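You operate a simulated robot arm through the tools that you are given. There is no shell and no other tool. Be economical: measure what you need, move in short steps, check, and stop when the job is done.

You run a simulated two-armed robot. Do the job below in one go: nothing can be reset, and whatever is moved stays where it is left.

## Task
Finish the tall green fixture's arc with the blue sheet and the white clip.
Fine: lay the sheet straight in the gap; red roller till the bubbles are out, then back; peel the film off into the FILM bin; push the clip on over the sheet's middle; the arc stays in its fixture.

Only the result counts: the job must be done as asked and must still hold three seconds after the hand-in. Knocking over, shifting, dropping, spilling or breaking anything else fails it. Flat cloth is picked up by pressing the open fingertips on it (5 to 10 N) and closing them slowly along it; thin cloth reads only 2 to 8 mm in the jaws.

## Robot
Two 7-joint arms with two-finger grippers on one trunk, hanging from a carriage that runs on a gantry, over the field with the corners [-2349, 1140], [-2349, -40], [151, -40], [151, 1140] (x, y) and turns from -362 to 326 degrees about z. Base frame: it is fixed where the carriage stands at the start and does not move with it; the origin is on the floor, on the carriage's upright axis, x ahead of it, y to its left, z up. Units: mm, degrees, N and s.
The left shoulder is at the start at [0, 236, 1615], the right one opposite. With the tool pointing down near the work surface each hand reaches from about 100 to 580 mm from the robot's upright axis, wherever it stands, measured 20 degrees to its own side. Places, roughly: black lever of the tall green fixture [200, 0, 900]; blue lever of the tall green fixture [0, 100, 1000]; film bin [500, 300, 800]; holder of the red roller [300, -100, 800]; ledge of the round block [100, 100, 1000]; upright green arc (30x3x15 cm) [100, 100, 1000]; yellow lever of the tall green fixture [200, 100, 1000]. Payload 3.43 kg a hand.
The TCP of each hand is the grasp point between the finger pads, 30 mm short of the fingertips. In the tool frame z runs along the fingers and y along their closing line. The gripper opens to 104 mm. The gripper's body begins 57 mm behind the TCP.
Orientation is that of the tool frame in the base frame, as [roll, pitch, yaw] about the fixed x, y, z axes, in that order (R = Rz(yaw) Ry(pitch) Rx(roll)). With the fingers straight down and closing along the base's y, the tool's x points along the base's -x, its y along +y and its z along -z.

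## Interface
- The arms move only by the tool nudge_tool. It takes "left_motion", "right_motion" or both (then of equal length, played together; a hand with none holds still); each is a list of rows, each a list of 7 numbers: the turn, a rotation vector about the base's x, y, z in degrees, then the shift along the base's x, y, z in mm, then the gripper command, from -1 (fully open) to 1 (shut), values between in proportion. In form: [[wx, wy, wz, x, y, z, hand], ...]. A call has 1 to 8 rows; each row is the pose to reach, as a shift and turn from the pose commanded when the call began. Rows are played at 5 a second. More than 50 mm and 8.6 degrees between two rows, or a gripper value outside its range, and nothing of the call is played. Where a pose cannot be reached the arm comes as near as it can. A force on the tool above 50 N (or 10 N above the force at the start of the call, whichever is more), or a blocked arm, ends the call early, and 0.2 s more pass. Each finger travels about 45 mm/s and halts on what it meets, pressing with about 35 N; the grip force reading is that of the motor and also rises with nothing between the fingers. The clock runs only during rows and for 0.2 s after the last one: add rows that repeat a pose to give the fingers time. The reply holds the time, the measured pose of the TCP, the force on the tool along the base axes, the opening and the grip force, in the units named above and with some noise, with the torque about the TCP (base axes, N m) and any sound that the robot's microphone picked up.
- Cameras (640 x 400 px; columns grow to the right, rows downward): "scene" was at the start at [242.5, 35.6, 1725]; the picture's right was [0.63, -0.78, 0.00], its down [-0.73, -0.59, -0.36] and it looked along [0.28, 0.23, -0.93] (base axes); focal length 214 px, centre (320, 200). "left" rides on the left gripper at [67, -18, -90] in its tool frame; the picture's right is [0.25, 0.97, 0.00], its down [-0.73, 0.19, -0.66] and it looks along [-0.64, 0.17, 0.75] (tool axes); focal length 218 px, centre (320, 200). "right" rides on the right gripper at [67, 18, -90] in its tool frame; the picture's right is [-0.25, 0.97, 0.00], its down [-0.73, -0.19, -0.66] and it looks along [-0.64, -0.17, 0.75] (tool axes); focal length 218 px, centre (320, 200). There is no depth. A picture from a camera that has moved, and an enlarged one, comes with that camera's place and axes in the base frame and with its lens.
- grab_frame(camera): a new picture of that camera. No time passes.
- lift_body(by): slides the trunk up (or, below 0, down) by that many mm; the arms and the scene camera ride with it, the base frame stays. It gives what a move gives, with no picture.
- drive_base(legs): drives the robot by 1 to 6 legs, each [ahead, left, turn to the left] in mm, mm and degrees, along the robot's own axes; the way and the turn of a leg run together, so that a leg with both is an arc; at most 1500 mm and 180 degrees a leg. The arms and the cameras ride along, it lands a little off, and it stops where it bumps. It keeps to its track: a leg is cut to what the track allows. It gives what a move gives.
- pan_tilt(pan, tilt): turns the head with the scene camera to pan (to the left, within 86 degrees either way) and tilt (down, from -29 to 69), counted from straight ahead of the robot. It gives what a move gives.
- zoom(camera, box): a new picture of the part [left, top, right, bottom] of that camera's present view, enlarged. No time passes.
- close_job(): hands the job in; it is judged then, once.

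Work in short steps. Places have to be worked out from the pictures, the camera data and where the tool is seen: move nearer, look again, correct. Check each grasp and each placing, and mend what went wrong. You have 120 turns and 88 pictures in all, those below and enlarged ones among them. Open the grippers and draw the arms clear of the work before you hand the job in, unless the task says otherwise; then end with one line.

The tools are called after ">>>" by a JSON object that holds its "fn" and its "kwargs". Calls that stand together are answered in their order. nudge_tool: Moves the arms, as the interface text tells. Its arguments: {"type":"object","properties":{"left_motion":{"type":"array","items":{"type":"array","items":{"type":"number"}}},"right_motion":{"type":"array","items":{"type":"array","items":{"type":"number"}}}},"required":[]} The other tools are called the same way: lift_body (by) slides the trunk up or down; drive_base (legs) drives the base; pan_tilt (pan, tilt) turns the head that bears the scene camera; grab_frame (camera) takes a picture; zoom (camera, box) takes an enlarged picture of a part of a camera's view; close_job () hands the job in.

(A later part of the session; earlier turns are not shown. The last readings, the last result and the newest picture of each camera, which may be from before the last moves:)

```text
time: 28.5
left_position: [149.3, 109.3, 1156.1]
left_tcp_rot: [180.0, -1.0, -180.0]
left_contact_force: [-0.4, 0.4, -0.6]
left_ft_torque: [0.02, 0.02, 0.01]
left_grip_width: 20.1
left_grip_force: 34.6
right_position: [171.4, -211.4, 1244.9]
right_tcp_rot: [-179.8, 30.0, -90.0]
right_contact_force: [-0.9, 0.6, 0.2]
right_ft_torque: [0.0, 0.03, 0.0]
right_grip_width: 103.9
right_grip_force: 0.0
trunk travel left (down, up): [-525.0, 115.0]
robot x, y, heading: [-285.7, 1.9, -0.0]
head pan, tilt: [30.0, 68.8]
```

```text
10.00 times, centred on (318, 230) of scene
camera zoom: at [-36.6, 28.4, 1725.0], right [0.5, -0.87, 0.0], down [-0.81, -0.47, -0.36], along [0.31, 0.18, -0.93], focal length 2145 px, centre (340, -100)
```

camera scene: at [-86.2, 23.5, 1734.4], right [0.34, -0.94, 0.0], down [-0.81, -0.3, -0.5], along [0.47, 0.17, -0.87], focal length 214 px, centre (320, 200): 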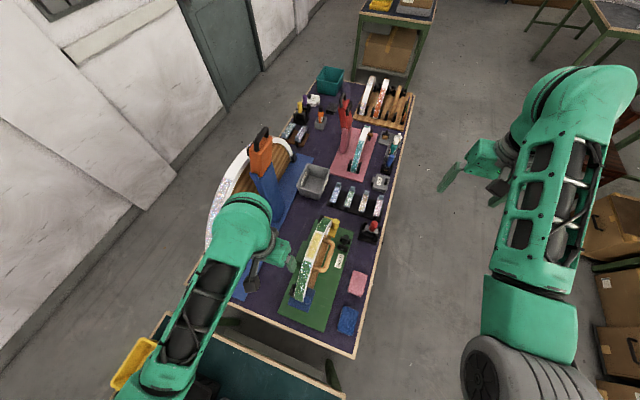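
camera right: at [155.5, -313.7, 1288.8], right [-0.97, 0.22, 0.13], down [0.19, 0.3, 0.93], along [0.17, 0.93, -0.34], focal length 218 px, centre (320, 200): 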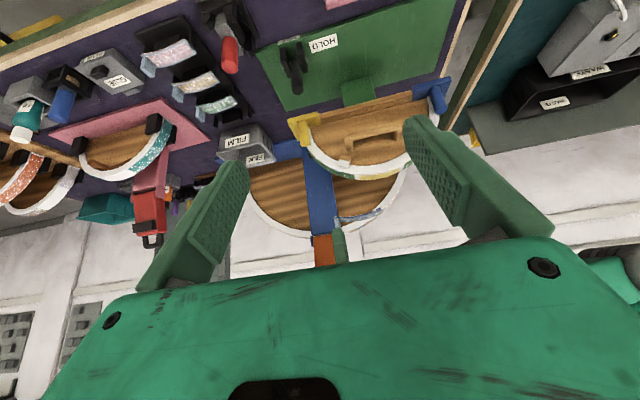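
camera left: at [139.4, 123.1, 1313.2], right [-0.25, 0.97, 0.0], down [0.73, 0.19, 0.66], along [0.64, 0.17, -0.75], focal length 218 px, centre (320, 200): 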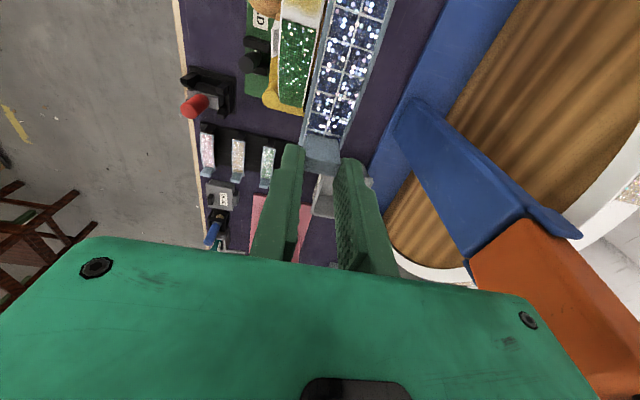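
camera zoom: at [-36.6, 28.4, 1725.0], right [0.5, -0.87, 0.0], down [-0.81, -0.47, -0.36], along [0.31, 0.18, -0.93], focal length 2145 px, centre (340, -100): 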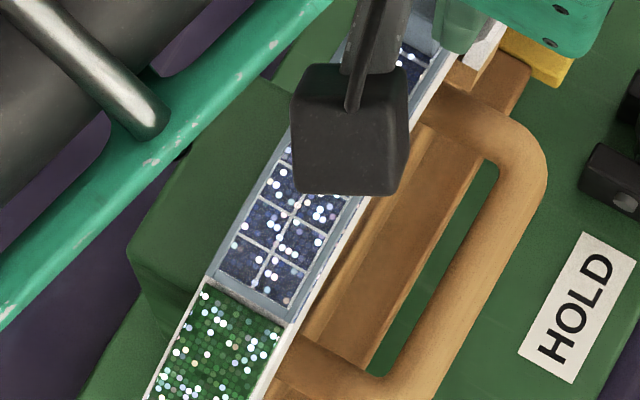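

Nearly perfect: ~3.5 mm above, +1 mm needed in y. I lower to contact gently.

>>> {"fn": "nudge_tool", "kwargs": {"left_motion": [[0, 0, 0, 0, 1, 0, 0.9], [0, 0, 0, 0, 1, -2, 0.9], [0, 0, 0, 0, 1, -3, 0.9], [0, 0, 0, 0, 1, -4, 0.9]]}}

>>> {"fn": "zoom", "kwargs": {"camera": "right", "box": [350, 150, 414, 190]}}

```text
time: 29.5
left_position: [148.8, 110.2, 1152.0]
left_tcp_rot: [180.0, -0.9, 179.9]
left_contact_force: [0.3, -0.8, -0.2]
left_ft_torque: [-0.01, -0.01, -0.01]
left_grip_width: 19.9
left_grip_force: 34.6
right_position: [172.2, -210.8, 1246.3]
right_tcp_rot: [-179.9, 30.1, -90.1]
right_contact_force: [-0.3, -1.0, -1.1]
right_ft_torque: [0.0, -0.02, 0.01]
right_grip_width: 104.0
right_grip_force: 0.1
trunk travel left (down, up): [-525.0, 115.0]
robot x, y, heading: [-285.9, 3.0, 0.0]
head pan, tilt: [30.0, 68.8]
```

```text
10.00 times, centred on (382, 170) of right
camera zoom: at [155.7, -313.7, 1288.9], right [-0.97, 0.22, 0.13], down [0.19, 0.3, 0.93], along [0.17, 0.93, -0.34], focal length 2183 px, centre (-300, 500)
```

zoom: 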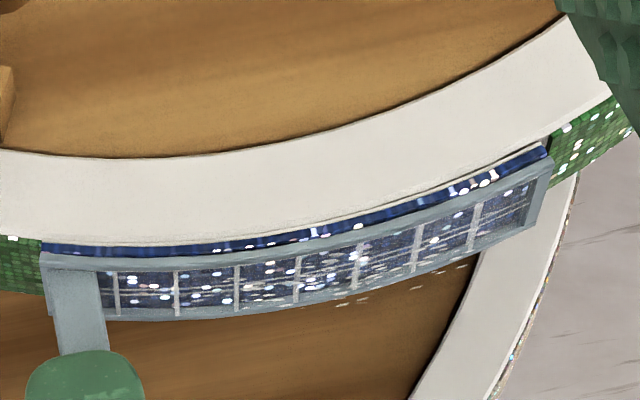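

Almost touching; I press down further in small steps watching force.

>>> {"fn": "nudge_tool", "kwargs": {"left_motion": [[0, 0, 0, 0, 0, -1, 0.9], [0, 0, 0, 0, 0, -2, 0.9], [0, 0, 0, 0, 0, -3, 0.9]]}}

>>> {"fn": "zoom", "kwargs": {"camera": "right", "box": [350, 150, 414, 190]}}

```text
time: 30.3
left_position: [151.1, 110.1, 1152.3]
left_tcp_rot: [-180.0, -0.7, 179.9]
left_contact_force: [-2.4, 0.9, 17.2]
left_ft_torque: [-0.01, 0.91, -0.01]
left_grip_width: 20.0
left_grip_force: 34.6
right_position: [172.8, -209.1, 1246.0]
right_tcp_rot: [-179.9, 30.0, -90.0]
right_contact_force: [-0.5, -0.7, 0.9]
right_ft_torque: [-0.01, -0.01, -0.03]
right_grip_width: 103.9
right_grip_force: 0.2
trunk travel left (down, up): [-525.0, 115.0]
robot x, y, heading: [-283.0, 0.8, -0.2]
head pan, tilt: [30.0, 68.8]
```

```text
10.00 times, centred on (382, 170) of right
camera zoom: at [156.0, -313.4, 1289.2], right [-0.97, 0.22, 0.13], down [0.19, 0.3, 0.93], along [0.17, 0.93, -0.33], focal length 2183 px, centre (-300, 500)
```

zoom: 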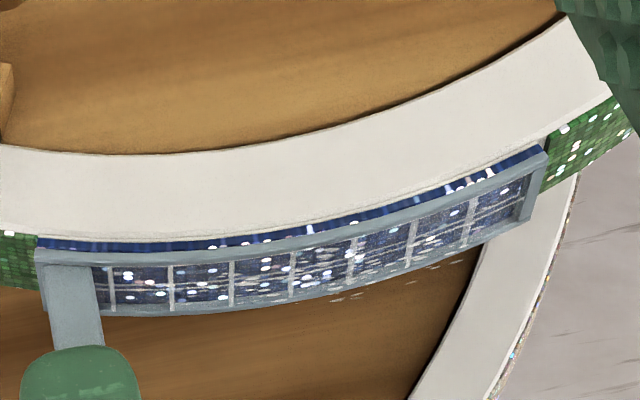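

Contact with 17 N, ends aligned. I release the tab by opening slightly and rise.

>>> {"fn": "nudge_tool", "kwargs": {"left_motion": [[0, 0, 0, 0, 0, -1, 0.7], [0, 0, 0, 0, 0, -1, 0.4], [0, 0, 0, 0, 0, 0, 0.3], [0, 0, 0, 0, 0, 3, 0.3], [0, 0, 0, 0, 0, 20, 0.3], [0, 0, 0, 0, 0, 50, 0.3]]}}

>>> {"fn": "zoom", "kwargs": {"camera": "right", "box": [340, 140, 420, 190]}}

>>> {"fn": "zoom", "kwargs": {"camera": "left", "box": [230, 0, 400, 180]}}

```text
time: 31.7
left_position: [150.2, 108.8, 1199.9]
left_tcp_rot: [-180.0, -1.1, 179.8]
left_contact_force: [-0.5, -0.6, -1.4]
left_ft_torque: [0.0, -0.02, 0.0]
left_grip_width: 36.5
left_grip_force: 0.0
right_position: [172.6, -211.0, 1245.8]
right_tcp_rot: [-179.9, 30.0, -90.0]
right_contact_force: [0.6, -0.8, 0.0]
right_ft_torque: [-0.01, 0.0, 0.02]
right_grip_width: 104.0
right_grip_force: 0.1
trunk travel left (down, up): [-525.0, 115.0]
robot x, y, heading: [-283.8, 0.6, 0.1]
head pan, tilt: [30.0, 68.8]
```

```text
8.00 times, centred on (380, 165) of right
camera zoom: at [155.7, -313.7, 1288.9], right [-0.97, 0.22, 0.13], down [0.19, 0.3, 0.93], along [0.17, 0.93, -0.34], focal length 1746 px, centre (-160, 480)
```

zoom: 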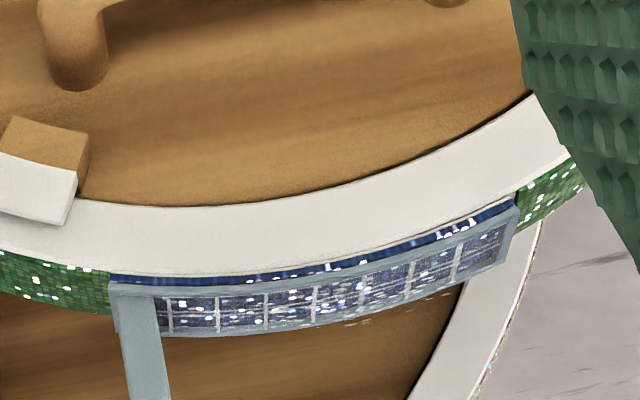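

```text
2.22 times, centred on (315, 90) of left
camera zoom: at [83.8, 92.5, 1291.0], right [-0.25, 0.97, 0.01], down [0.74, 0.19, 0.64], along [0.62, 0.17, -0.77], focal length 485 px, centre (331, 444)
```

zoom: 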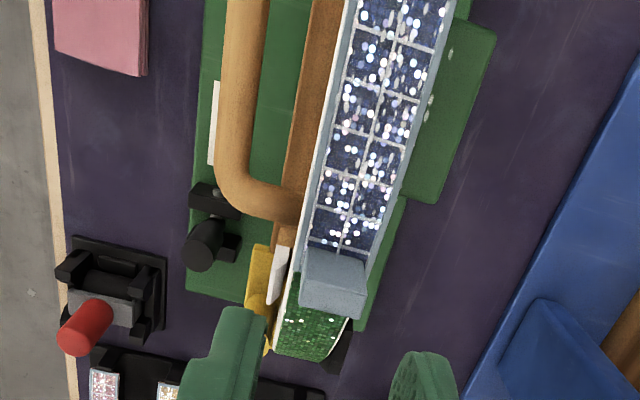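

Sheet laid well. Now I examine the red roller from the right camera.

>>> {"fn": "zoom", "kwargs": {"camera": "right", "box": [180, 0, 340, 110]}}

>>> {"fn": "zoom", "kwargs": {"camera": "left", "box": [240, 80, 310, 170]}}

```text
3.64 times, centred on (260, 55) of right
camera zoom: at [155.7, -313.7, 1288.9], right [-0.97, 0.22, 0.13], down [0.19, 0.3, 0.93], along [0.17, 0.93, -0.34], focal length 794 px, centre (538, 727)
```

zoom: 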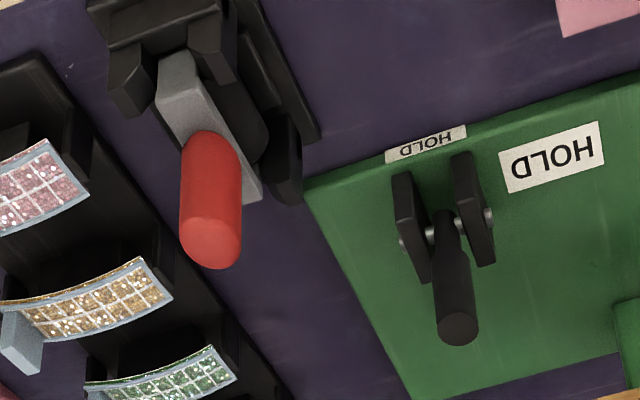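

```text
4.44 times, centred on (275, 125) of left
camera zoom: at [83.8, 92.5, 1291.0], right [-0.25, 0.97, 0.01], down [0.74, 0.19, 0.64], along [0.62, 0.17, -0.77], focal length 970 px, centre (520, 533)
```

zoom: 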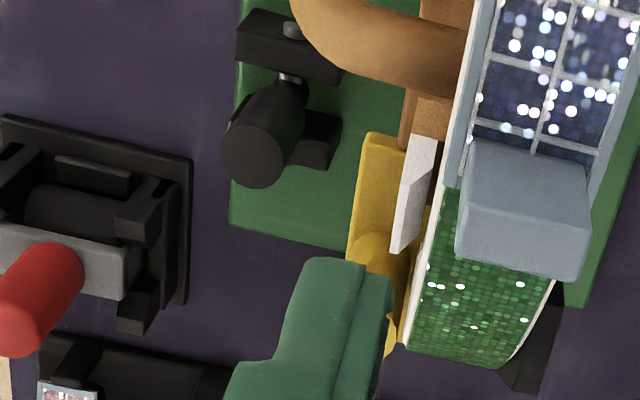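

The roller has an upright red handle (top ≈ (329,-59,916)) on a yoke, roller axis along y. I raise the left hand, drive forward, and turn the right hand upright.

>>> {"fn": "nudge_tool", "kwargs": {"left_motion": [[0, 0, 0, 0, 0, 30, 0.3], [0, 0, 0, 0, 0, 60, 0.3]]}}

>>> {"fn": "drive_base", "kwargs": {"legs": [[245, 0, 0]]}}

>>> {"fn": "nudge_tool", "kwargs": {"right_motion": [[-2, 2, -7.3, -8, 5, 0, -0.3], [-4, 4, -14.6, -16, 15, 0, -0.3], [-5.9, 5.9, -22, -24, 25, 0, -0.3], [-7.8, 7.8, -29.3, -32, 40, 0, -0.3], [-9.8, 9.8, -36.6, -40, 50, 0, -0.3], [-11.75, 11.75, -43.9, -48, 60, 0, -0.3]]}}

>>> {"fn": "nudge_tool", "kwargs": {"right_motion": [[-2, 2, -7.3, -8, 5, 0, -0.3], [-4, 4, -14.6, -16, 20, -20, -0.3], [-5.9, 5.9, -22, -24, 40, -60, -0.3], [-7.8, 7.8, -29.3, -32, 60, -100, -0.3], [-9.8, 9.8, -36.6, -40, 80, -140, -0.3], [-11.75, 11.75, -43.9, -40, 92, -180, -0.3], [-11.75, 11.75, -43.9, -40, 92, -220, -0.3]]}}

>>> {"fn": "grab_frame", "kwargs": {"camera": "right"}}

```text
time: 32.3
left_position: [149.8, 108.6, 1259.0]
left_tcp_rot: [180.0, -1.1, -179.9]
left_contact_force: [-0.3, -0.5, -0.1]
left_ft_torque: [0.0, -0.01, 0.05]
left_grip_width: 36.6
left_grip_force: 0.0
right_position: [172.0, -210.5, 1244.2]
right_tcp_rot: [-179.8, 30.0, -90.0]
right_contact_force: [-0.9, 0.7, 0.2]
right_ft_torque: [0.0, -0.02, 0.03]
right_grip_width: 103.8
right_grip_force: 0.1
trunk travel left (down, up): [-525.0, 115.0]
robot x, y, heading: [-287.5, -0.4, 0.2]
head pan, tilt: [30.0, 68.8]
```

```text
time: 34.2
left_position: [397.6, 110.3, 1259.4]
left_tcp_rot: [180.0, -1.1, -179.8]
left_contact_force: [-0.4, -0.5, 0.4]
left_ft_torque: [0.0, 0.0, -0.01]
left_grip_width: 36.4
left_grip_force: 0.1
right_position: [421.3, -207.8, 1245.9]
right_tcp_rot: [-180.0, 30.0, -89.8]
right_contact_force: [-0.1, 0.5, -0.1]
right_ft_torque: [-0.01, -0.04, 0.01]
right_grip_width: 104.0
right_grip_force: 0.1
trunk travel left (down, up): [-525.0, 115.0]
robot x, y, heading: [-33.5, -1.6, 0.1]
head pan, tilt: [30.0, 68.8]
```

```text
time: 35.6
left_position: [398.0, 111.2, 1258.7]
left_tcp_rot: [-180.0, -1.1, -179.8]
left_contact_force: [0.3, -0.1, 0.0]
left_ft_torque: [0.01, -0.01, 0.02]
left_grip_width: 36.5
left_grip_force: 0.0
right_position: [372.9, -148.8, 1244.9]
right_tcp_rot: [173.5, 14.9, -136.6]
right_contact_force: [0.8, 0.0, 0.5]
right_ft_torque: [-0.01, 0.0, 0.0]
right_grip_width: 67.7
right_grip_force: 0.1
trunk travel left (down, up): [-525.0, 115.0]
robot x, y, heading: [-34.3, -1.1, 0.2]
head pan, tilt: [30.0, 68.8]
```

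```text
time: 37.2
left_position: [396.1, 111.1, 1260.1]
left_tcp_rot: [-179.9, -1.1, -179.8]
left_contact_force: [0.3, 0.2, 0.6]
left_ft_torque: [0.01, 0.0, -0.02]
left_grip_width: 36.4
left_grip_force: 0.1
right_position: [334.5, -58.0, 1024.5]
right_tcp_rot: [179.9, 0.1, -179.8]
right_contact_force: [-0.4, -0.1, 0.2]
right_ft_torque: [-0.03, -0.01, 0.01]
right_grip_width: 67.3
right_grip_force: 0.0
trunk travel left (down, up): [-525.0, 115.0]
robot x, y, heading: [-34.3, 1.3, 0.2]
head pan, tilt: [30.0, 68.8]
```

```text
45 pictures are left
camera right: at [267.0, -39.9, 1113.2], right [0.25, 0.97, 0.0], down [0.73, -0.19, 0.66], along [0.64, -0.16, -0.75], focal length 218 px, centre (320, 200)
```

right: 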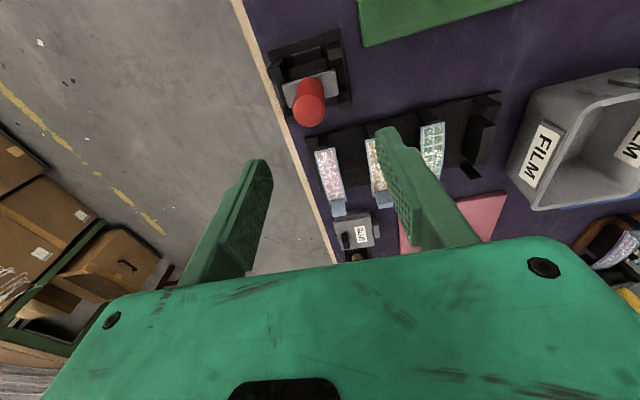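

Handle refined to ≈(326,-61), top z≈916, yoke along y. I descend around it to TCP z≈898 and close.

>>> {"fn": "nudge_tool", "kwargs": {"right_motion": [[0, 0, 0, -8, -3, -40, -0.3], [0, 0, 0, -8, -3, -80, -0.3], [0, 0, 0, -8, -3, -110, -0.3], [0, 0, 0, -8, -3, -127, -0.3]]}}

>>> {"fn": "grab_frame", "kwargs": {"camera": "right"}}

```text
time: 38.2
left_position: [396.9, 111.5, 1258.5]
left_tcp_rot: [-180.0, -1.1, -179.8]
left_contact_force: [-0.1, -0.1, 0.3]
left_ft_torque: [-0.05, 0.02, -0.04]
left_grip_width: 36.4
left_grip_force: 0.0
right_position: [327.1, -63.9, 908.1]
right_tcp_rot: [179.8, 0.1, -179.8]
right_contact_force: [-0.4, -0.2, 0.4]
right_ft_torque: [0.0, -0.04, 0.01]
right_grip_width: 67.5
right_grip_force: 0.1
right hand out of reach, approached as far as the arm can: row 4
trunk travel left (down, up): [-525.0, 115.0]
robot x, y, heading: [-36.9, -1.6, 0.3]
head pan, tilt: [30.0, 68.8]
```

```text
44 pictures are left
camera right: at [260.3, -46.5, 997.8], right [0.25, 0.97, 0.0], down [0.73, -0.19, 0.66], along [0.64, -0.16, -0.75], focal length 218 px, centre (320, 200)
```

right: 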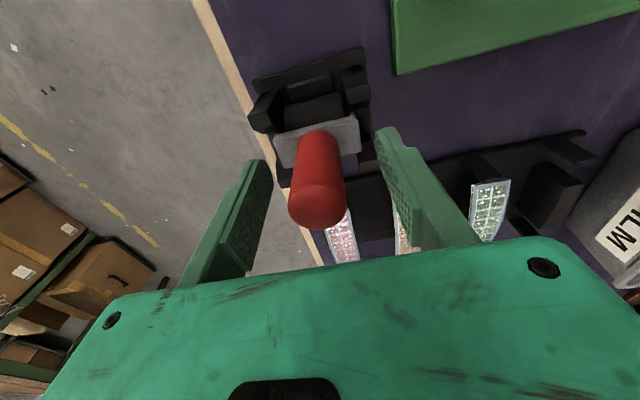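

The reach ends at z 908, but fingers already overlap the handle by ~38 mm and are centred. I close.

>>> {"fn": "nudge_tool", "kwargs": {"right_motion": [[0, 0, 0, 0, 0, 12, 0.0], [0, 0, 0, 0, 0, 12, 0.3], [0, 0, 0, 0, 0, 12, 0.6], [0, 0, 0, 0, 0, 12, 0.8], [0, 0, 0, 0, 0, 12, 0.8]]}}

>>> {"fn": "zoom", "kwargs": {"camera": "right", "box": [220, 60, 420, 240]}}

```text
time: 39.4
left_position: [397.2, 111.4, 1259.1]
left_tcp_rot: [-180.0, -1.2, -179.9]
left_contact_force: [0.4, 0.3, 0.3]
left_ft_torque: [0.02, 0.02, -0.04]
left_grip_width: 36.7
left_grip_force: 0.2
right_position: [327.1, -64.6, 920.4]
right_tcp_rot: [180.0, 0.0, -179.9]
right_contact_force: [-0.5, -0.3, 0.3]
right_ft_torque: [0.01, -0.01, 0.01]
right_grip_width: 26.7
right_grip_force: 35.3
trunk travel left (down, up): [-525.0, 115.0]
robot x, y, heading: [-36.7, 1.8, 0.4]
head pan, tilt: [30.0, 68.8]
```

```text
2.22 times, centred on (320, 150) of right
camera zoom: at [260.1, -46.5, 1010.2], right [0.25, 0.97, 0.0], down [0.73, -0.19, 0.66], along [0.64, -0.16, -0.75], focal length 485 px, centre (320, 311)
```

zoom: 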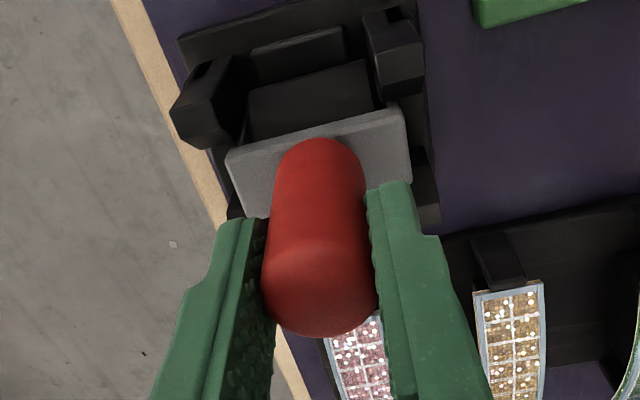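

I went up 12 mm unintentionally; I reopen, go back down and close for a deeper grip.

>>> {"fn": "nudge_tool", "kwargs": {"right_motion": [[0, 0, 0, 0, 2, 0, 0.4], [0, 0, 0, 0, 2, 0, 0.3], [0, 0, 0, 0, 2, -6, 0.3], [0, 0, 0, 0, 2, -12, 0.3], [0, 0, 0, 0, 2, -12, 0.6], [0, 0, 0, 0, 2, -12, 0.8], [0, 0, 0, 0, 2, -12, 0.8]]}}

>>> {"fn": "nudge_tool", "kwargs": {"right_motion": [[0, 0, 0, 0, 0, 10, 0.8], [0, 0, 0, 0, 0, 25, 0.8], [0, 0, 0, 0, 0, 50, 0.8], [0, 0, 0, 0, 0, 100, 0.8], [0, 0, 0, 0, 0, 150, 0.8], [0, 0, 0, 0, 0, 200, 0.8], [0, 0, 0, 0, 0, 250, 0.8]]}}

>>> {"fn": "zoom", "kwargs": {"camera": "right", "box": [200, 0, 440, 240]}}

```text
time: 41.0
left_position: [397.1, 110.0, 1259.8]
left_tcp_rot: [-180.0, -1.1, -179.8]
left_contact_force: [0.3, -0.7, -0.1]
left_ft_torque: [0.0, -0.02, 0.01]
left_grip_width: 36.3
left_grip_force: 0.1
right_position: [325.8, -62.6, 908.9]
right_tcp_rot: [180.0, -0.1, -179.8]
right_contact_force: [3.1, -4.8, -5.4]
right_ft_torque: [-0.52, -0.11, -0.08]
right_grip_width: 27.0
right_grip_force: 35.0
trunk travel left (down, up): [-525.0, 115.0]
robot x, y, heading: [-34.0, 3.1, 0.1]
head pan, tilt: [30.0, 68.8]
```

```text
time: 42.6
left_position: [397.6, 111.4, 1258.3]
left_tcp_rot: [180.0, -1.1, -179.9]
left_contact_force: [0.9, 0.0, -1.2]
left_ft_torque: [0.01, 0.06, -0.01]
left_grip_width: 36.3
left_grip_force: 0.0
right_position: [325.5, -62.6, 1161.3]
right_tcp_rot: [180.0, 0.0, -179.7]
right_contact_force: [0.4, 1.0, -2.2]
right_ft_torque: [0.01, 0.06, 0.01]
right_grip_width: 26.6
right_grip_force: 34.8
trunk travel left (down, up): [-525.0, 115.0]
robot x, y, heading: [-35.4, 1.8, 0.1]
head pan, tilt: [30.0, 68.8]
```

```text
1.67 times, centred on (320, 120) of right
camera zoom: at [259.4, -45.5, 1249.8], right [0.25, 0.97, 0.0], down [0.73, -0.19, 0.66], along [0.64, -0.16, -0.75], focal length 364 px, centre (320, 333)
```

zoom: 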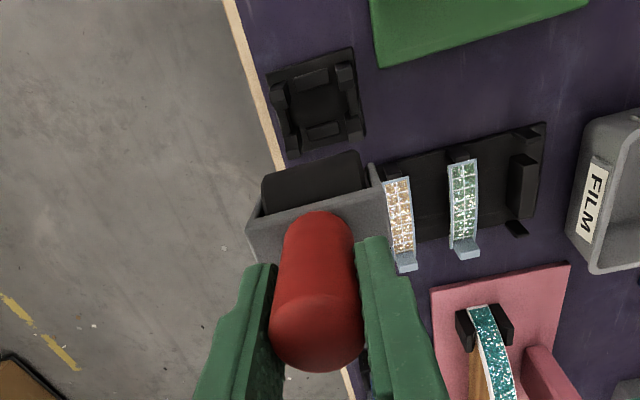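

Roller lifted. I raise it further, tuck the left hand back and up, then drive to the arc.

>>> {"fn": "nudge_tool", "kwargs": {"right_motion": [[0, 0, 0, 0, 0, 25, 0.8], [0, 0, 0, 0, 0, 50, 0.8], [0, 0, 0, 0, 0, 75, 0.8], [0, 0, 0, 0, 0, 100, 0.8], [0, 0, 0, 0, 0, 120, 0.8]], "left_motion": [[0, 0, 0, -36, 18, 14, 0.3], [0, 0, 0, -72, 36, 28, 0.3], [0, 0, 0, -108, 54, 42, 0.3], [0, 0, 0, -144, 72, 56, 0.3], [0, 0, 0, -180, 90, 70, 0.3]]}}

>>> {"fn": "drive_base", "kwargs": {"legs": [[-250, 60, 0]]}}

>>> {"fn": "grab_frame", "kwargs": {"camera": "right"}}

>>> {"fn": "grab_frame", "kwargs": {"camera": "scene"}}

```text
time: 43.8
left_position: [268.1, 177.4, 1247.9]
left_tcp_rot: [-180.0, -0.8, -179.7]
left_contact_force: [-0.4, -1.0, 0.9]
left_ft_torque: [0.01, -0.04, -0.02]
left_grip_width: 36.1
left_grip_force: 0.0
left hand out of reach, approached as far as the arm can: row 1, 2, 3, 4, 5
right_position: [331.6, -58.7, 1258.4]
right_tcp_rot: [179.9, 0.1, -179.8]
right_contact_force: [-1.1, -1.0, -2.1]
right_ft_torque: [0.01, 0.0, 0.0]
right_grip_width: 26.9
right_grip_force: 35.1
right hand out of reach, approached as far as the arm can: row 5
trunk travel left (down, up): [-525.0, 115.0]
robot x, y, heading: [-37.6, 0.5, 0.2]
head pan, tilt: [30.0, 68.8]
```

```text
time: 45.6
left_position: [19.9, 237.1, 1247.6]
left_tcp_rot: [179.9, -0.9, -179.8]
left_contact_force: [0.3, 0.3, 1.4]
left_ft_torque: [0.0, -0.01, 0.01]
left_grip_width: 36.5
left_grip_force: 0.0
right_position: [83.0, 0.8, 1259.8]
right_tcp_rot: [179.9, 0.2, -179.9]
right_contact_force: [-0.2, 0.7, -1.5]
right_ft_torque: [-0.03, -0.02, -0.02]
right_grip_width: 26.6
right_grip_force: 35.0
trunk travel left (down, up): [-525.0, 115.0]
robot x, y, heading: [-282.9, 56.7, 0.3]
head pan, tilt: [30.0, 68.8]
```

```text
41 pictures are left
camera right: at [15.9, 16.8, 1347.4], right [0.25, 0.97, 0.0], down [0.73, -0.19, 0.66], along [0.64, -0.16, -0.75], focal length 218 px, centre (320, 200)
```

right: 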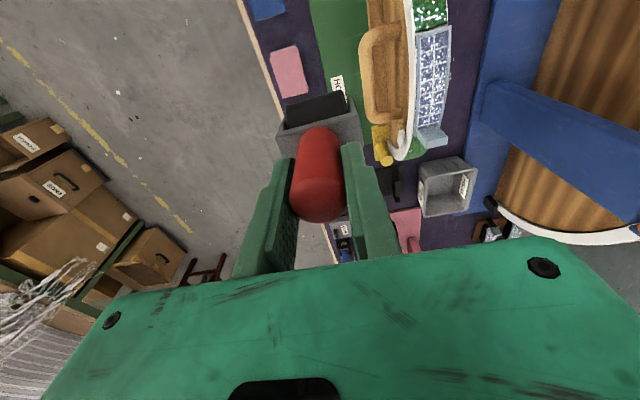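

```text
40 pictures are left
camera scene: at [-37.6, 88.2, 1725.0], right [0.5, -0.86, 0.0], down [-0.81, -0.47, -0.36], along [0.31, 0.18, -0.93], focal length 214 px, centre (320, 200)
```

scene: 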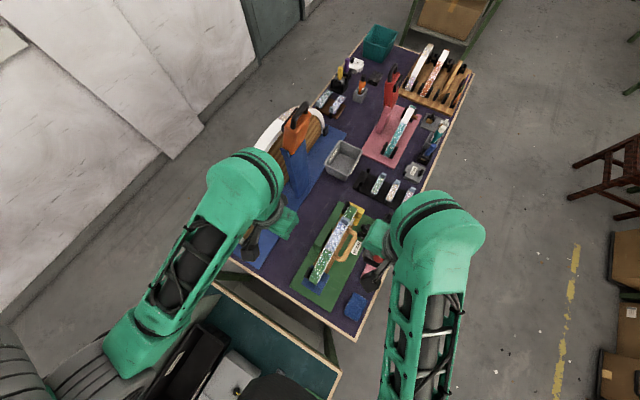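

I move the roller above the sheet's middle and descend in small steps to find contact.

>>> {"fn": "nudge_tool", "kwargs": {"right_motion": [[0, 0, 0, 5, 37, 0, 0.8], [0, 0, 0, 10, 74, 0, 0.8], [0, 0, 0, 15, 109, 0, 0.8], [0, 0, 0, 15, 109, -20, 0.8], [0, 0, 0, 15, 109, -30, 0.8]]}}

>>> {"fn": "zoom", "kwargs": {"camera": "right", "box": [220, 0, 420, 200]}}

```text
time: 46.8
left_position: [19.3, 237.6, 1248.3]
left_tcp_rot: [-180.0, -0.8, -179.8]
left_contact_force: [-0.2, -0.6, -0.1]
left_ft_torque: [0.01, -0.01, -0.01]
left_grip_width: 36.0
left_grip_force: 0.1
right_position: [98.0, 107.8, 1229.4]
right_tcp_rot: [179.9, 0.2, -179.8]
right_contact_force: [-0.8, 0.6, -3.1]
right_ft_torque: [-0.01, 0.01, -0.01]
right_grip_width: 26.9
right_grip_force: 35.1
trunk travel left (down, up): [-525.0, 115.0]
robot x, y, heading: [-288.6, 59.1, 0.2]
head pan, tilt: [30.0, 68.8]
```

```text
2.00 times, centred on (320, 100) of right
camera zoom: at [31.3, 125.4, 1318.2], right [0.25, 0.97, 0.0], down [0.73, -0.19, 0.66], along [0.64, -0.16, -0.75], focal length 436 px, centre (320, 400)
```

zoom: 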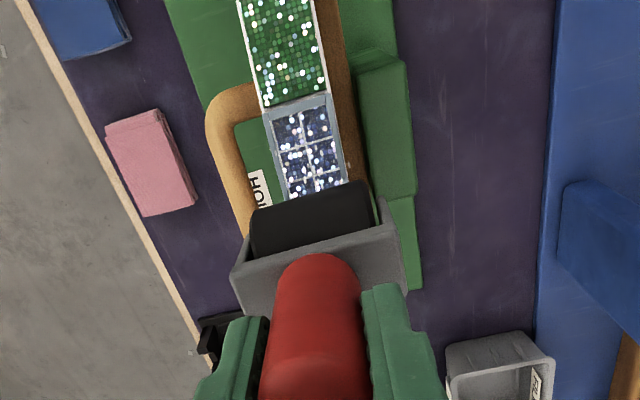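

I correct +3 mm in y and descend to contact.

>>> {"fn": "nudge_tool", "kwargs": {"right_motion": [[0, 0, 0, 3, 3, -5, 0.8], [0, 0, 0, 3, 3, -9, 0.8], [0, 0, 0, 3, 3, -13, 0.8], [0, 0, 0, 3, 3, -16, 0.8], [0, 0, 0, 3, 3, -19, 0.8]]}}

```text
time: 48.0
left_position: [22.5, 235.6, 1248.6]
left_tcp_rot: [-179.9, -0.6, -179.8]
left_contact_force: [0.2, 0.0, -0.1]
left_ft_torque: [0.02, -0.01, -0.01]
left_grip_width: 36.3
left_grip_force: 0.0
right_position: [103.5, 111.3, 1215.1]
right_tcp_rot: [179.5, 0.8, -179.8]
right_contact_force: [-0.3, -1.6, 32.1]
right_ft_torque: [-0.46, -0.09, -0.05]
right_grip_width: 26.6
right_grip_force: 34.7
trunk travel left (down, up): [-525.0, 115.0]
robot x, y, heading: [-284.3, 59.9, 0.3]
head pan, tilt: [30.0, 68.8]
```

Contact at 32 N. I roll toward -x along the arc with a small tilt correction, watching the force.

>>> {"fn": "nudge_tool", "kwargs": {"right_motion": [[-0.5, 0, 0, -7.5, 0, 0.8, 0.8], [-0.8, 0, 0, -15, 0, 0.3, 0.8], [-0.8, 0, 0, -22.5, 0, -0.5, 0.8], [-0.8, 0, 0, -30, 0, -1.6, 0.8], [-0.8, 0, 0, -37.5, 0, -3.1, 0.8], [-0.8, 0, 0, -45, 0, -4.9, 0.8], [-0.8, 0, 0, -52, 0, -6.9, 0.8]]}}

```text
time: 49.6
left_position: [19.9, 237.1, 1248.4]
left_tcp_rot: [-180.0, -0.8, -179.8]
left_contact_force: [0.0, 0.4, -0.1]
left_ft_torque: [0.0, -0.01, -0.03]
left_grip_width: 36.2
left_grip_force: 0.1
right_position: [48.9, 111.2, 1201.0]
right_tcp_rot: [-179.2, 0.2, -179.8]
right_contact_force: [-0.6, -0.1, 0.2]
right_ft_torque: [0.02, 0.08, 0.0]
right_grip_width: 26.6
right_grip_force: 35.3
trunk travel left (down, up): [-525.0, 115.0]
robot x, y, heading: [-285.0, 58.2, 0.4]
head pan, tilt: [30.0, 68.8]
```

Force faded at the end, so the surface drops faster than I assumed. I probe downward here.

>>> {"fn": "nudge_tool", "kwargs": {"right_motion": [[0, 0, 0, 0, 0, -2, 0.8], [0, 0, 0, 0, 0, -4, 0.8]]}}

>>> {"fn": "zoom", "kwargs": {"camera": "right", "box": [220, 0, 420, 200]}}

```text
time: 50.2
left_position: [20.2, 236.3, 1248.3]
left_tcp_rot: [-179.9, -0.8, -179.8]
left_contact_force: [-0.8, 0.8, -0.2]
left_ft_torque: [0.02, -0.03, -0.01]
left_grip_width: 36.6
left_grip_force: 0.0
right_position: [49.0, 110.8, 1200.5]
right_tcp_rot: [-179.4, 0.4, -179.8]
right_contact_force: [-4.5, -1.6, 10.3]
right_ft_torque: [-0.24, 0.31, -0.08]
right_grip_width: 27.1
right_grip_force: 35.1
trunk travel left (down, up): [-525.0, 115.0]
robot x, y, heading: [-281.7, 59.1, -0.0]
head pan, tilt: [30.0, 68.8]
```

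```text
2.00 times, centred on (320, 100) of right
camera zoom: at [-18.0, 130.1, 1288.5], right [0.25, 0.97, -0.01], down [0.73, -0.18, 0.66], along [0.64, -0.17, -0.75], focal length 436 px, centre (320, 400)
```

zoom: 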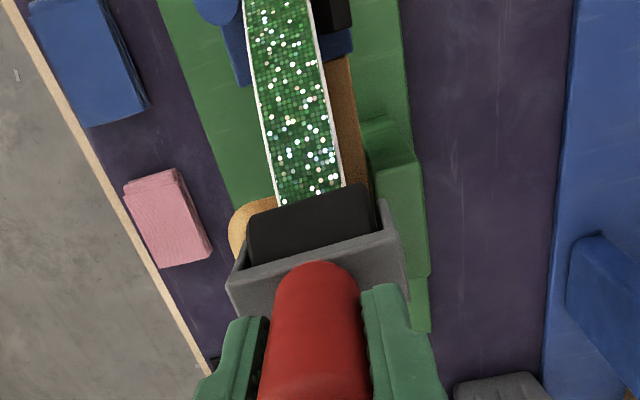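

Normal direction (-18.5°) matches the sheet's -x end. I roll back across the sheet toward the tab with ~2 mm overtravel.

>>> {"fn": "nudge_tool", "kwargs": {"right_motion": [[0, 0, 0, 5, 0, -0.3, 0.8], [0, 0, 0, 14, 0, 2.4, 0.8], [0, 0, 0, 24, 0, 4.6, 0.8], [0, 0, 0, 34, 0, 6.2, 0.8], [0, 0, 0, 44, 0, 7.1, 0.8]]}}

```text
time: 51.4
left_position: [21.3, 236.4, 1248.1]
left_tcp_rot: [-180.0, -0.7, -179.9]
left_contact_force: [-0.1, 0.7, -0.5]
left_ft_torque: [0.01, -0.01, -0.02]
left_grip_width: 36.3
left_grip_force: 0.1
right_position: [94.2, 111.9, 1207.0]
right_tcp_rot: [-179.4, 0.3, -179.8]
right_contact_force: [-1.7, 1.4, 19.5]
right_ft_torque: [0.13, 0.18, 0.0]
right_grip_width: 26.4
right_grip_force: 35.5
trunk travel left (down, up): [-525.0, 115.0]
robot x, y, heading: [-284.7, 63.0, 0.3]
head pan, tilt: [30.0, 68.8]
```

Good, 22 N. I continue toward the tab.

>>> {"fn": "nudge_tool", "kwargs": {"right_motion": [[0, 0, 0, 8, 0, 0.3, 0.8], [0, 0, 0, 16, 0, 0.2, 0.8], [0, 0, 0, 23, 0, -0.2, 0.8], [0, 0, 0, 30, 0, -0.8, 0.8]]}}

>>> {"fn": "zoom", "kwargs": {"camera": "right", "box": [220, 0, 420, 200]}}

```text
time: 52.4
left_position: [20.7, 236.4, 1247.9]
left_tcp_rot: [-180.0, -0.9, -179.8]
left_contact_force: [-0.2, 1.0, 0.3]
left_ft_torque: [-0.03, 0.01, 0.0]
left_grip_width: 36.4
left_grip_force: 0.0
right_position: [123.0, 112.1, 1203.7]
right_tcp_rot: [-179.3, 0.0, -179.7]
right_contact_force: [-0.6, -0.1, 0.1]
right_ft_torque: [0.03, -0.05, 0.03]
right_grip_width: 26.4
right_grip_force: 34.5
trunk travel left (down, up): [-525.0, 115.0]
robot x, y, heading: [-285.6, 57.4, 0.2]
head pan, tilt: [30.0, 68.8]
```

```text
2.00 times, centred on (320, 100) of right
camera zoom: at [56.3, 130.1, 1292.2], right [0.25, 0.97, -0.01], down [0.73, -0.18, 0.66], along [0.64, -0.17, -0.75], focal length 436 px, centre (320, 400)
```

zoom: 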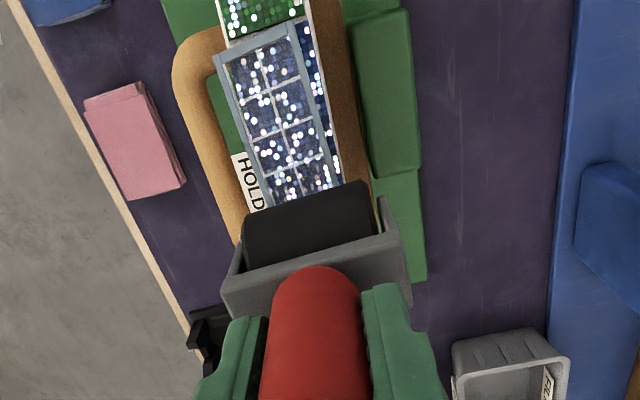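

The film seems to have swung relative to the sheet. I lift the roller clear and look closely.

>>> {"fn": "nudge_tool", "kwargs": {"right_motion": [[0, 0, 0, -3, 0, 15, 0.8], [0, 0, 0, -6, 0, 35, 0.8], [0, 0, 0, -20, -40, 45, 0.8], [0, 0, 0, -30, -80, 45, 0.8], [0, 0, 0, -40, -120, 45, 0.8]]}}

>>> {"fn": "zoom", "kwargs": {"camera": "scene", "box": [285, 195, 365, 275]}}

>>> {"fn": "zoom", "kwargs": {"camera": "right", "box": [280, 0, 460, 180]}}

```text
time: 53.6
left_position: [19.8, 237.6, 1248.0]
left_tcp_rot: [-179.9, -0.8, -179.8]
left_contact_force: [-0.6, 0.6, -0.3]
left_ft_torque: [-0.04, 0.01, -0.04]
left_grip_width: 36.4
left_grip_force: 0.0
right_position: [81.2, -9.2, 1250.4]
right_tcp_rot: [-179.3, 0.1, -179.8]
right_contact_force: [0.8, 0.7, -0.8]
right_ft_torque: [-0.02, -0.01, -0.06]
right_grip_width: 26.8
right_grip_force: 34.7
trunk travel left (down, up): [-525.0, 115.0]
robot x, y, heading: [-287.8, 57.3, 0.4]
head pan, tilt: [30.0, 68.8]
```

```text
5.00 times, centred on (325, 235) of scene
camera zoom: at [-37.6, 88.1, 1725.0], right [0.5, -0.86, 0.0], down [-0.81, -0.47, -0.36], along [0.31, 0.18, -0.93], focal length 1072 px, centre (295, 25)
```

zoom: 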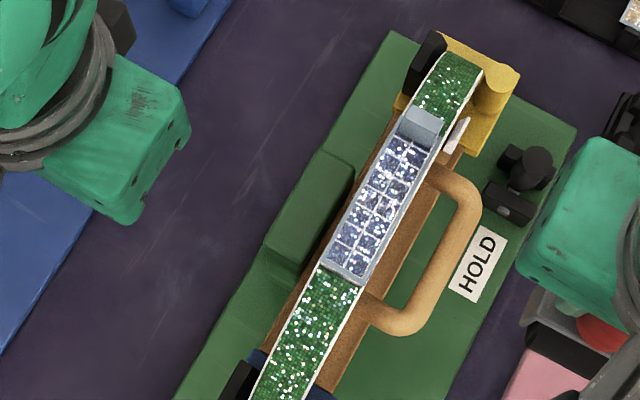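

```text
2.22 times, centred on (370, 90) of right
camera zoom: at [15.6, 9.4, 1338.1], right [0.25, 0.97, -0.01], down [0.73, -0.18, 0.66], along [0.64, -0.17, -0.75], focal length 485 px, centre (209, 444)
```

zoom: 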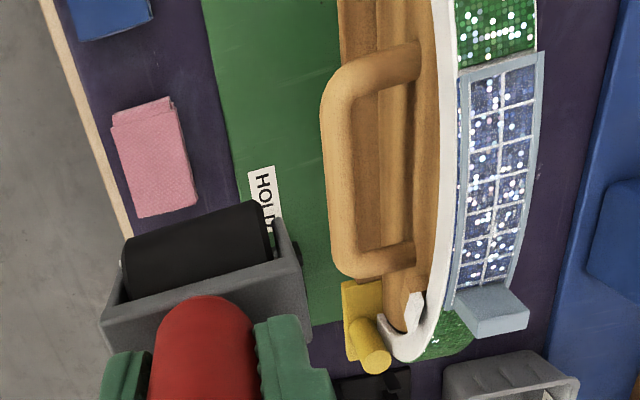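

Parallax suggests the film sits slightly above the sheet. I check with the left camera from the other side.

>>> {"fn": "zoom", "kwargs": {"camera": "left", "box": [110, 60, 270, 200]}}

>>> {"fn": "zoom", "kwargs": {"camera": "right", "box": [375, 0, 445, 80]}}

```text
2.86 times, centred on (190, 130) of left
camera zoom: at [-46.0, 219.6, 1338.8], right [-0.26, 0.97, 0.0], down [0.74, 0.19, 0.65], along [0.62, 0.17, -0.76], focal length 624 px, centre (691, 400)
```

zoom: 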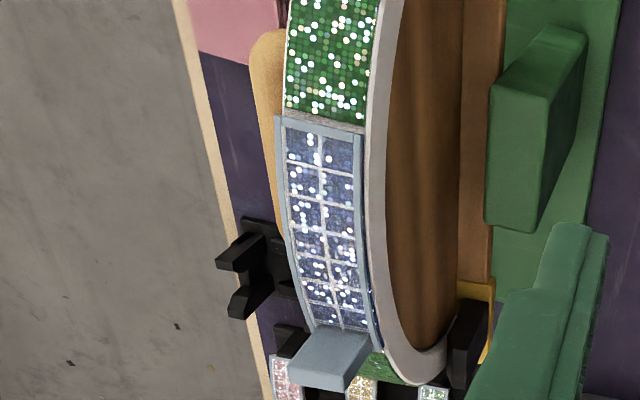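

```text
5.00 times, centred on (410, 40) of right
camera zoom: at [15.6, 9.4, 1338.1], right [0.25, 0.97, -0.01], down [0.73, -0.18, 0.66], along [0.64, -0.17, -0.75], focal length 1091 px, centre (-130, 1000)
```

zoom: 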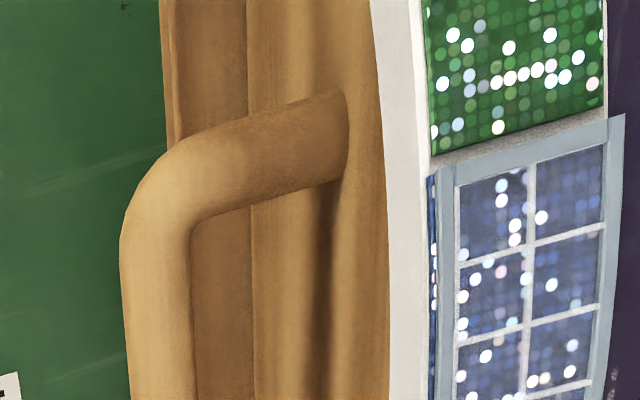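

Film and sheet are consistent; they simply stand a few mm proud. Model: apex at TCP x≈96, contact z≈1207. I return the roller for a second pass with better path, up to the tab.

>>> {"fn": "nudge_tool", "kwargs": {"right_motion": [[0, 0, 0, 3, 40, 0, 0.8], [0, 0, 0, 6, 80, 0, 0.8], [0, 0, 0, 9, 120, 0, 0.8], [0, 0, 0, 9, 120, -25, 0.8], [0, 0, 0, 9, 120, -38, 0.8], [0, 0, 0, 9, 120, -43, 0.8], [0, 0, 0, 9, 120, -45.5, 0.8]]}}

>>> {"fn": "nudge_tool", "kwargs": {"right_motion": [[0, 0, 0, 8, 0, 0, 0.8], [0, 0, 0, 16, 0, -0.4, 0.8], [0, 0, 0, 22, 0, -0.8, 0.8]]}}

```text
time: 55.2
left_position: [19.8, 237.2, 1247.6]
left_tcp_rot: [-180.0, -0.9, -179.8]
left_contact_force: [-0.3, -0.5, 0.2]
left_ft_torque: [-0.03, 0.0, 0.01]
left_grip_width: 36.3
left_grip_force: 0.0
right_position: [91.2, 112.4, 1204.4]
right_tcp_rot: [-179.3, 0.2, -179.8]
right_contact_force: [0.1, -0.2, -1.1]
right_ft_torque: [0.05, 0.01, -0.01]
right_grip_width: 26.9
right_grip_force: 35.1
trunk travel left (down, up): [-525.0, 115.0]
robot x, y, heading: [-284.2, 58.1, 0.2]
head pan, tilt: [30.0, 68.8]
```

```text
time: 56.0
left_position: [21.5, 237.5, 1249.0]
left_tcp_rot: [-180.0, -0.8, -179.8]
left_contact_force: [0.4, 0.6, -0.1]
left_ft_torque: [-0.01, -0.03, -0.02]
left_grip_width: 36.3
left_grip_force: 0.0
right_position: [114.1, 112.1, 1204.4]
right_tcp_rot: [-179.3, 0.2, -179.9]
right_contact_force: [-0.1, 0.1, 5.3]
right_ft_torque: [0.03, -0.03, -0.02]
right_grip_width: 26.5
right_grip_force: 35.2
trunk travel left (down, up): [-525.0, 115.0]
robot x, y, heading: [-285.5, 61.4, 0.4]
head pan, tilt: [30.0, 68.8]
```

Light contact (8 N). I press 2 mm more and roll on toward the tab.

>>> {"fn": "nudge_tool", "kwargs": {"right_motion": [[0, 0, 0, 0, 0, -2, 0.8], [0, 0, 0, 5, 0, -2.6, 0.8], [0, 0, 0, 9, 0, -3.2, 0.8]]}}

```text
time: 56.8
left_position: [21.3, 235.7, 1248.3]
left_tcp_rot: [-180.0, -0.6, -179.8]
left_contact_force: [0.7, 0.5, 0.4]
left_ft_torque: [0.03, 0.01, 0.01]
left_grip_width: 36.5
left_grip_force: 0.0
right_position: [123.2, 111.7, 1202.0]
right_tcp_rot: [-179.3, 0.3, -179.8]
right_contact_force: [0.6, 0.1, 13.1]
right_ft_torque: [-0.01, -0.04, 0.03]
right_grip_width: 26.5
right_grip_force: 34.8
trunk travel left (down, up): [-525.0, 115.0]
robot x, y, heading: [-287.1, 57.5, 0.1]
head pan, tilt: [30.0, 68.8]
```

No tab contact yet; I continue forward a bit more.

>>> {"fn": "nudge_tool", "kwargs": {"right_motion": [[0, 0, 0, 5, 0, -0.9, 0.8], [0, 0, 0, 9, 0, -1.8, 0.8], [0, 0, 0, 12, 0, -2.6, 0.8]]}}

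>>> {"fn": "zoom", "kwargs": {"camera": "right", "box": [220, 0, 420, 200]}}

```text
time: 57.6
left_position: [19.2, 237.7, 1250.0]
left_tcp_rot: [-180.0, -0.7, -179.7]
left_contact_force: [-0.3, 0.5, 0.5]
left_ft_torque: [-0.03, 0.01, 0.02]
left_grip_width: 36.6
left_grip_force: 0.0
right_position: [133.6, 112.5, 1199.9]
right_tcp_rot: [-179.5, 0.2, -179.8]
right_contact_force: [-11.0, -0.2, 26.1]
right_ft_torque: [-0.13, 0.79, -0.09]
right_grip_width: 26.6
right_grip_force: 34.8
trunk travel left (down, up): [-525.0, 115.0]
robot x, y, heading: [-286.7, 58.0, 0.1]
head pan, tilt: [30.0, 68.8]
```

```text
2.00 times, centred on (320, 100) of right
camera zoom: at [67.6, 130.6, 1287.8], right [0.25, 0.97, -0.01], down [0.73, -0.18, 0.66], along [0.64, -0.17, -0.75], focal length 436 px, centre (320, 400)
```

zoom: 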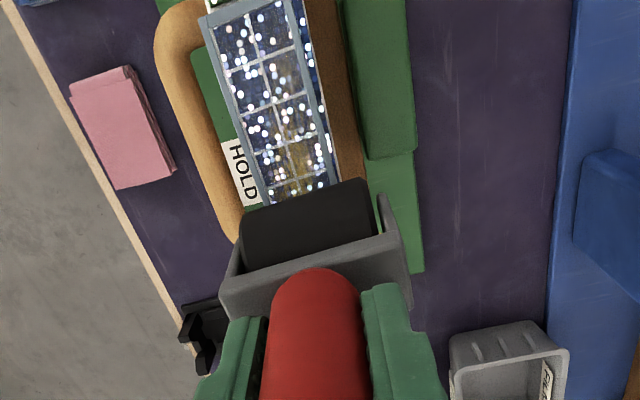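

I reached the tab. I roll back to the middle and check force.

>>> {"fn": "nudge_tool", "kwargs": {"right_motion": [[0, 0, 0, -7, 0, 1.5, 0.8], [0, 0, 0, -14, 0, 2.5, 0.8], [0, 0, 0, -22, 0, 3.2, 0.8], [0, 0, 0, -30, 0, 3.3, 0.8], [0, 0, 0, -38, 0, 3.0, 0.8]]}}

```text
time: 58.8
left_position: [22.0, 237.5, 1247.2]
left_tcp_rot: [-179.9, -0.9, -179.8]
left_contact_force: [-0.1, -0.9, 0.2]
left_ft_torque: [0.04, -0.02, -0.05]
left_grip_width: 36.7
left_grip_force: 0.0
right_position: [97.3, 111.0, 1199.8]
right_tcp_rot: [-179.2, 0.0, -179.8]
right_contact_force: [0.6, -0.4, 5.4]
right_ft_torque: [-0.07, 0.03, 0.0]
right_grip_width: 26.8
right_grip_force: 35.1
trunk travel left (down, up): [-525.0, 115.0]
robot x, y, heading: [-287.7, 58.9, 0.5]
head pan, tilt: [30.0, 68.8]
```

>>> {"fn": "nudge_tool", "kwargs": {"right_motion": [[0, 0, 0, -8, 0, -2.0, 0.8], [0, 0, 0, -16, 0, -3.2, 0.8], [0, 0, 0, -24, 0, -4.8, 0.8], [0, 0, 0, -32, 0, -6.8, 0.8], [0, 0, 0, -40, 0, -9.2, 0.8], [0, 0, 0, -46, 0, -11.2, 0.8]]}}

>>> {"fn": "nudge_tool", "kwargs": {"right_motion": [[0, 0, 0, -3, 0, 20, 0.8], [0, 0, 0, 0, -10, 50, 0.8], [0, 0, 0, 10, -50, 60, 0.8], [0, 0, 0, 20, -90, 60, 0.8], [0, 0, 0, 30, -130, 60, 0.8]]}}

>>> {"fn": "zoom", "kwargs": {"camera": "right", "box": [300, 0, 460, 160]}}

>>> {"fn": "zoom", "kwargs": {"camera": "scene", "box": [300, 205, 356, 255]}}

```text
time: 60.2
left_position: [19.8, 237.0, 1248.4]
left_tcp_rot: [180.0, -0.8, -179.7]
left_contact_force: [0.1, 0.1, -0.2]
left_ft_torque: [0.02, -0.01, 0.02]
left_grip_width: 36.5
left_grip_force: 0.1
right_position: [49.9, 111.4, 1188.0]
right_tcp_rot: [-179.1, 0.1, -179.8]
right_contact_force: [-3.2, -0.5, 3.3]
right_ft_torque: [-0.15, 0.2, -0.08]
right_grip_width: 26.4
right_grip_force: 35.0
trunk travel left (down, up): [-525.0, 115.0]
robot x, y, heading: [-284.7, 58.0, 0.2]
head pan, tilt: [30.0, 68.8]
```

```text
time: 61.4
left_position: [20.0, 235.8, 1248.5]
left_tcp_rot: [-179.9, -0.8, -179.9]
left_contact_force: [-0.3, 0.1, 0.2]
left_ft_torque: [0.0, 0.01, 0.0]
left_grip_width: 36.3
left_grip_force: 0.0
right_position: [81.2, -18.8, 1249.7]
right_tcp_rot: [-179.3, 0.2, -179.7]
right_contact_force: [-0.1, -0.4, -0.8]
right_ft_torque: [-0.02, 0.0, 0.01]
right_grip_width: 26.7
right_grip_force: 35.2
trunk travel left (down, up): [-525.0, 115.0]
robot x, y, heading: [-284.5, 56.1, 0.1]
head pan, tilt: [30.0, 68.8]
```

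```text
2.50 times, centred on (380, 80) of right
camera zoom: at [14.4, -1.0, 1338.8], right [0.25, 0.97, -0.01], down [0.73, -0.18, 0.66], along [0.64, -0.17, -0.75], focal length 546 px, centre (170, 500)
```

zoom: 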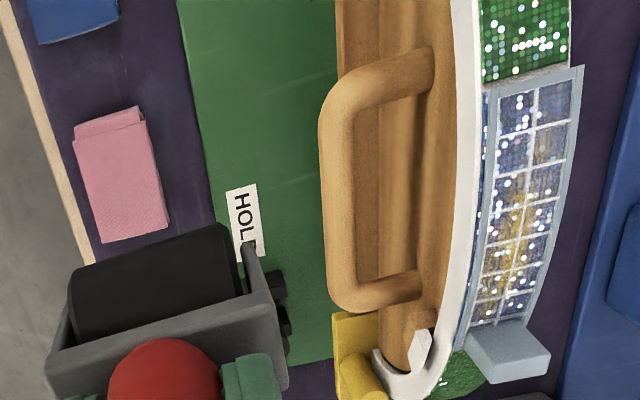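

```text
8.00 times, centred on (328, 230) of scene
camera zoom: at [-37.5, 88.1, 1725.0], right [0.5, -0.86, 0.0], down [-0.81, -0.47, -0.36], along [0.31, 0.18, -0.93], focal length 1716 px, centre (256, -40)
```

zoom: 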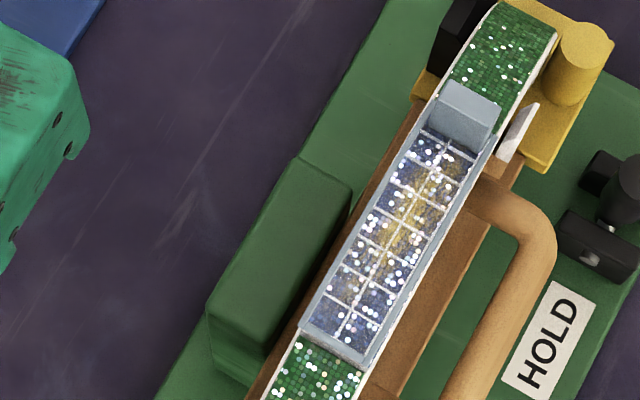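

Gold patches now appear in the film's middle. I zoom strongly to understand them (bubbles vs glue).

>>> {"fn": "zoom", "kwargs": {"camera": "scene", "box": [334, 217, 362, 252]}}

>>> {"fn": "zoom", "kwargs": {"camera": "right", "box": [415, 25, 475, 155]}}

```text
11.43 times, centred on (348, 234) of scene
camera zoom: at [-37.5, 88.1, 1725.0], right [0.5, -0.86, 0.0], down [-0.81, -0.47, -0.36], along [0.31, 0.18, -0.93], focal length 2451 px, centre (0, -194)
```

zoom: 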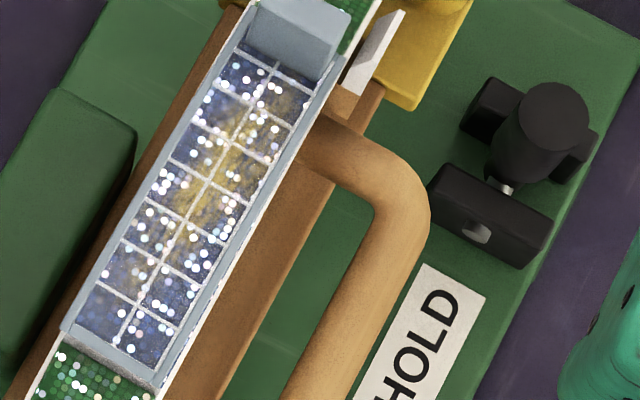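

```text
3.08 times, centred on (445, 90) of right
camera zoom: at [14.4, -1.0, 1338.8], right [0.25, 0.97, -0.01], down [0.73, -0.18, 0.66], along [0.64, -0.17, -0.75], focal length 672 px, centre (-65, 538)
```

zoom: 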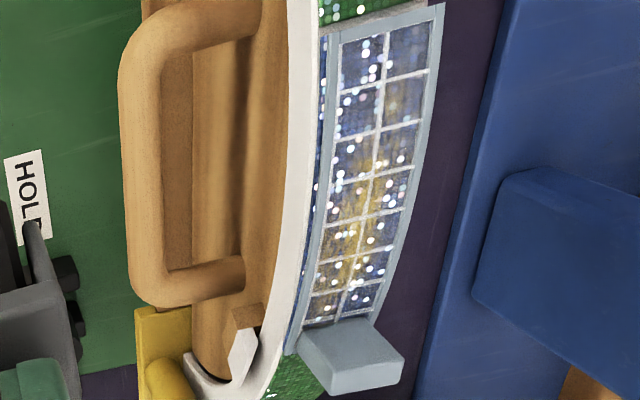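

The roller handle has slid up ~10 mm in my grip (explaining the lower contact height). I do another controlled pass (~15 N) and compare the look.

>>> {"fn": "nudge_tool", "kwargs": {"right_motion": [[0, 0, 0, 7, 45, 0, 0.9], [0, 0, 0, 14, 90, 0, 0.9], [0, 0, 0, 21, 130, 0, 0.9], [0, 0, 0, 21, 130, -25, 0.9], [0, 0, 0, 21, 130, -42, 0.9], [0, 0, 0, 21, 130, -49, 0.9], [0, 0, 0, 21, 130, -52, 0.9]]}}

```text
time: 63.0
left_position: [21.7, 236.8, 1248.1]
left_tcp_rot: [179.9, -0.8, -179.8]
left_contact_force: [-0.5, -0.2, -1.2]
left_ft_torque: [-0.01, 0.02, -0.01]
left_grip_width: 36.5
left_grip_force: 0.1
right_position: [101.8, 112.2, 1200.3]
right_tcp_rot: [-179.4, 0.4, -179.8]
right_contact_force: [-0.7, 0.1, 9.5]
right_ft_torque: [-0.04, 0.12, -0.01]
right_grip_width: 26.5
right_grip_force: 34.9
trunk travel left (down, up): [-525.0, 115.0]
robot x, y, heading: [-284.8, 60.3, 0.3]
head pan, tilt: [30.0, 68.8]
```

>>> {"fn": "nudge_tool", "kwargs": {"right_motion": [[0, 0, 0, -8, 0, -1.0, 0.9], [0, 0, 0, -16, 0, -2.0, 0.9], [0, 0, 0, -24, 0, -3.2, 0.9], [0, 0, 0, -32, 0, -4.8, 0.9]]}}

```text
time: 64.0
left_position: [20.4, 238.0, 1248.0]
left_tcp_rot: [-180.0, -0.8, -179.8]
left_contact_force: [-0.2, -0.3, -1.0]
left_ft_torque: [-0.04, -0.03, -0.03]
left_grip_width: 36.4
left_grip_force: 0.1
right_position: [69.4, 110.1, 1194.9]
right_tcp_rot: [-179.3, 0.2, -179.8]
right_contact_force: [-4.0, -1.8, 19.6]
right_ft_torque: [-0.26, 0.4, -0.06]
right_grip_width: 26.5
right_grip_force: 34.8
trunk travel left (down, up): [-525.0, 115.0]
robot x, y, heading: [-283.8, 57.4, 0.1]
head pan, tilt: [30.0, 68.8]
```

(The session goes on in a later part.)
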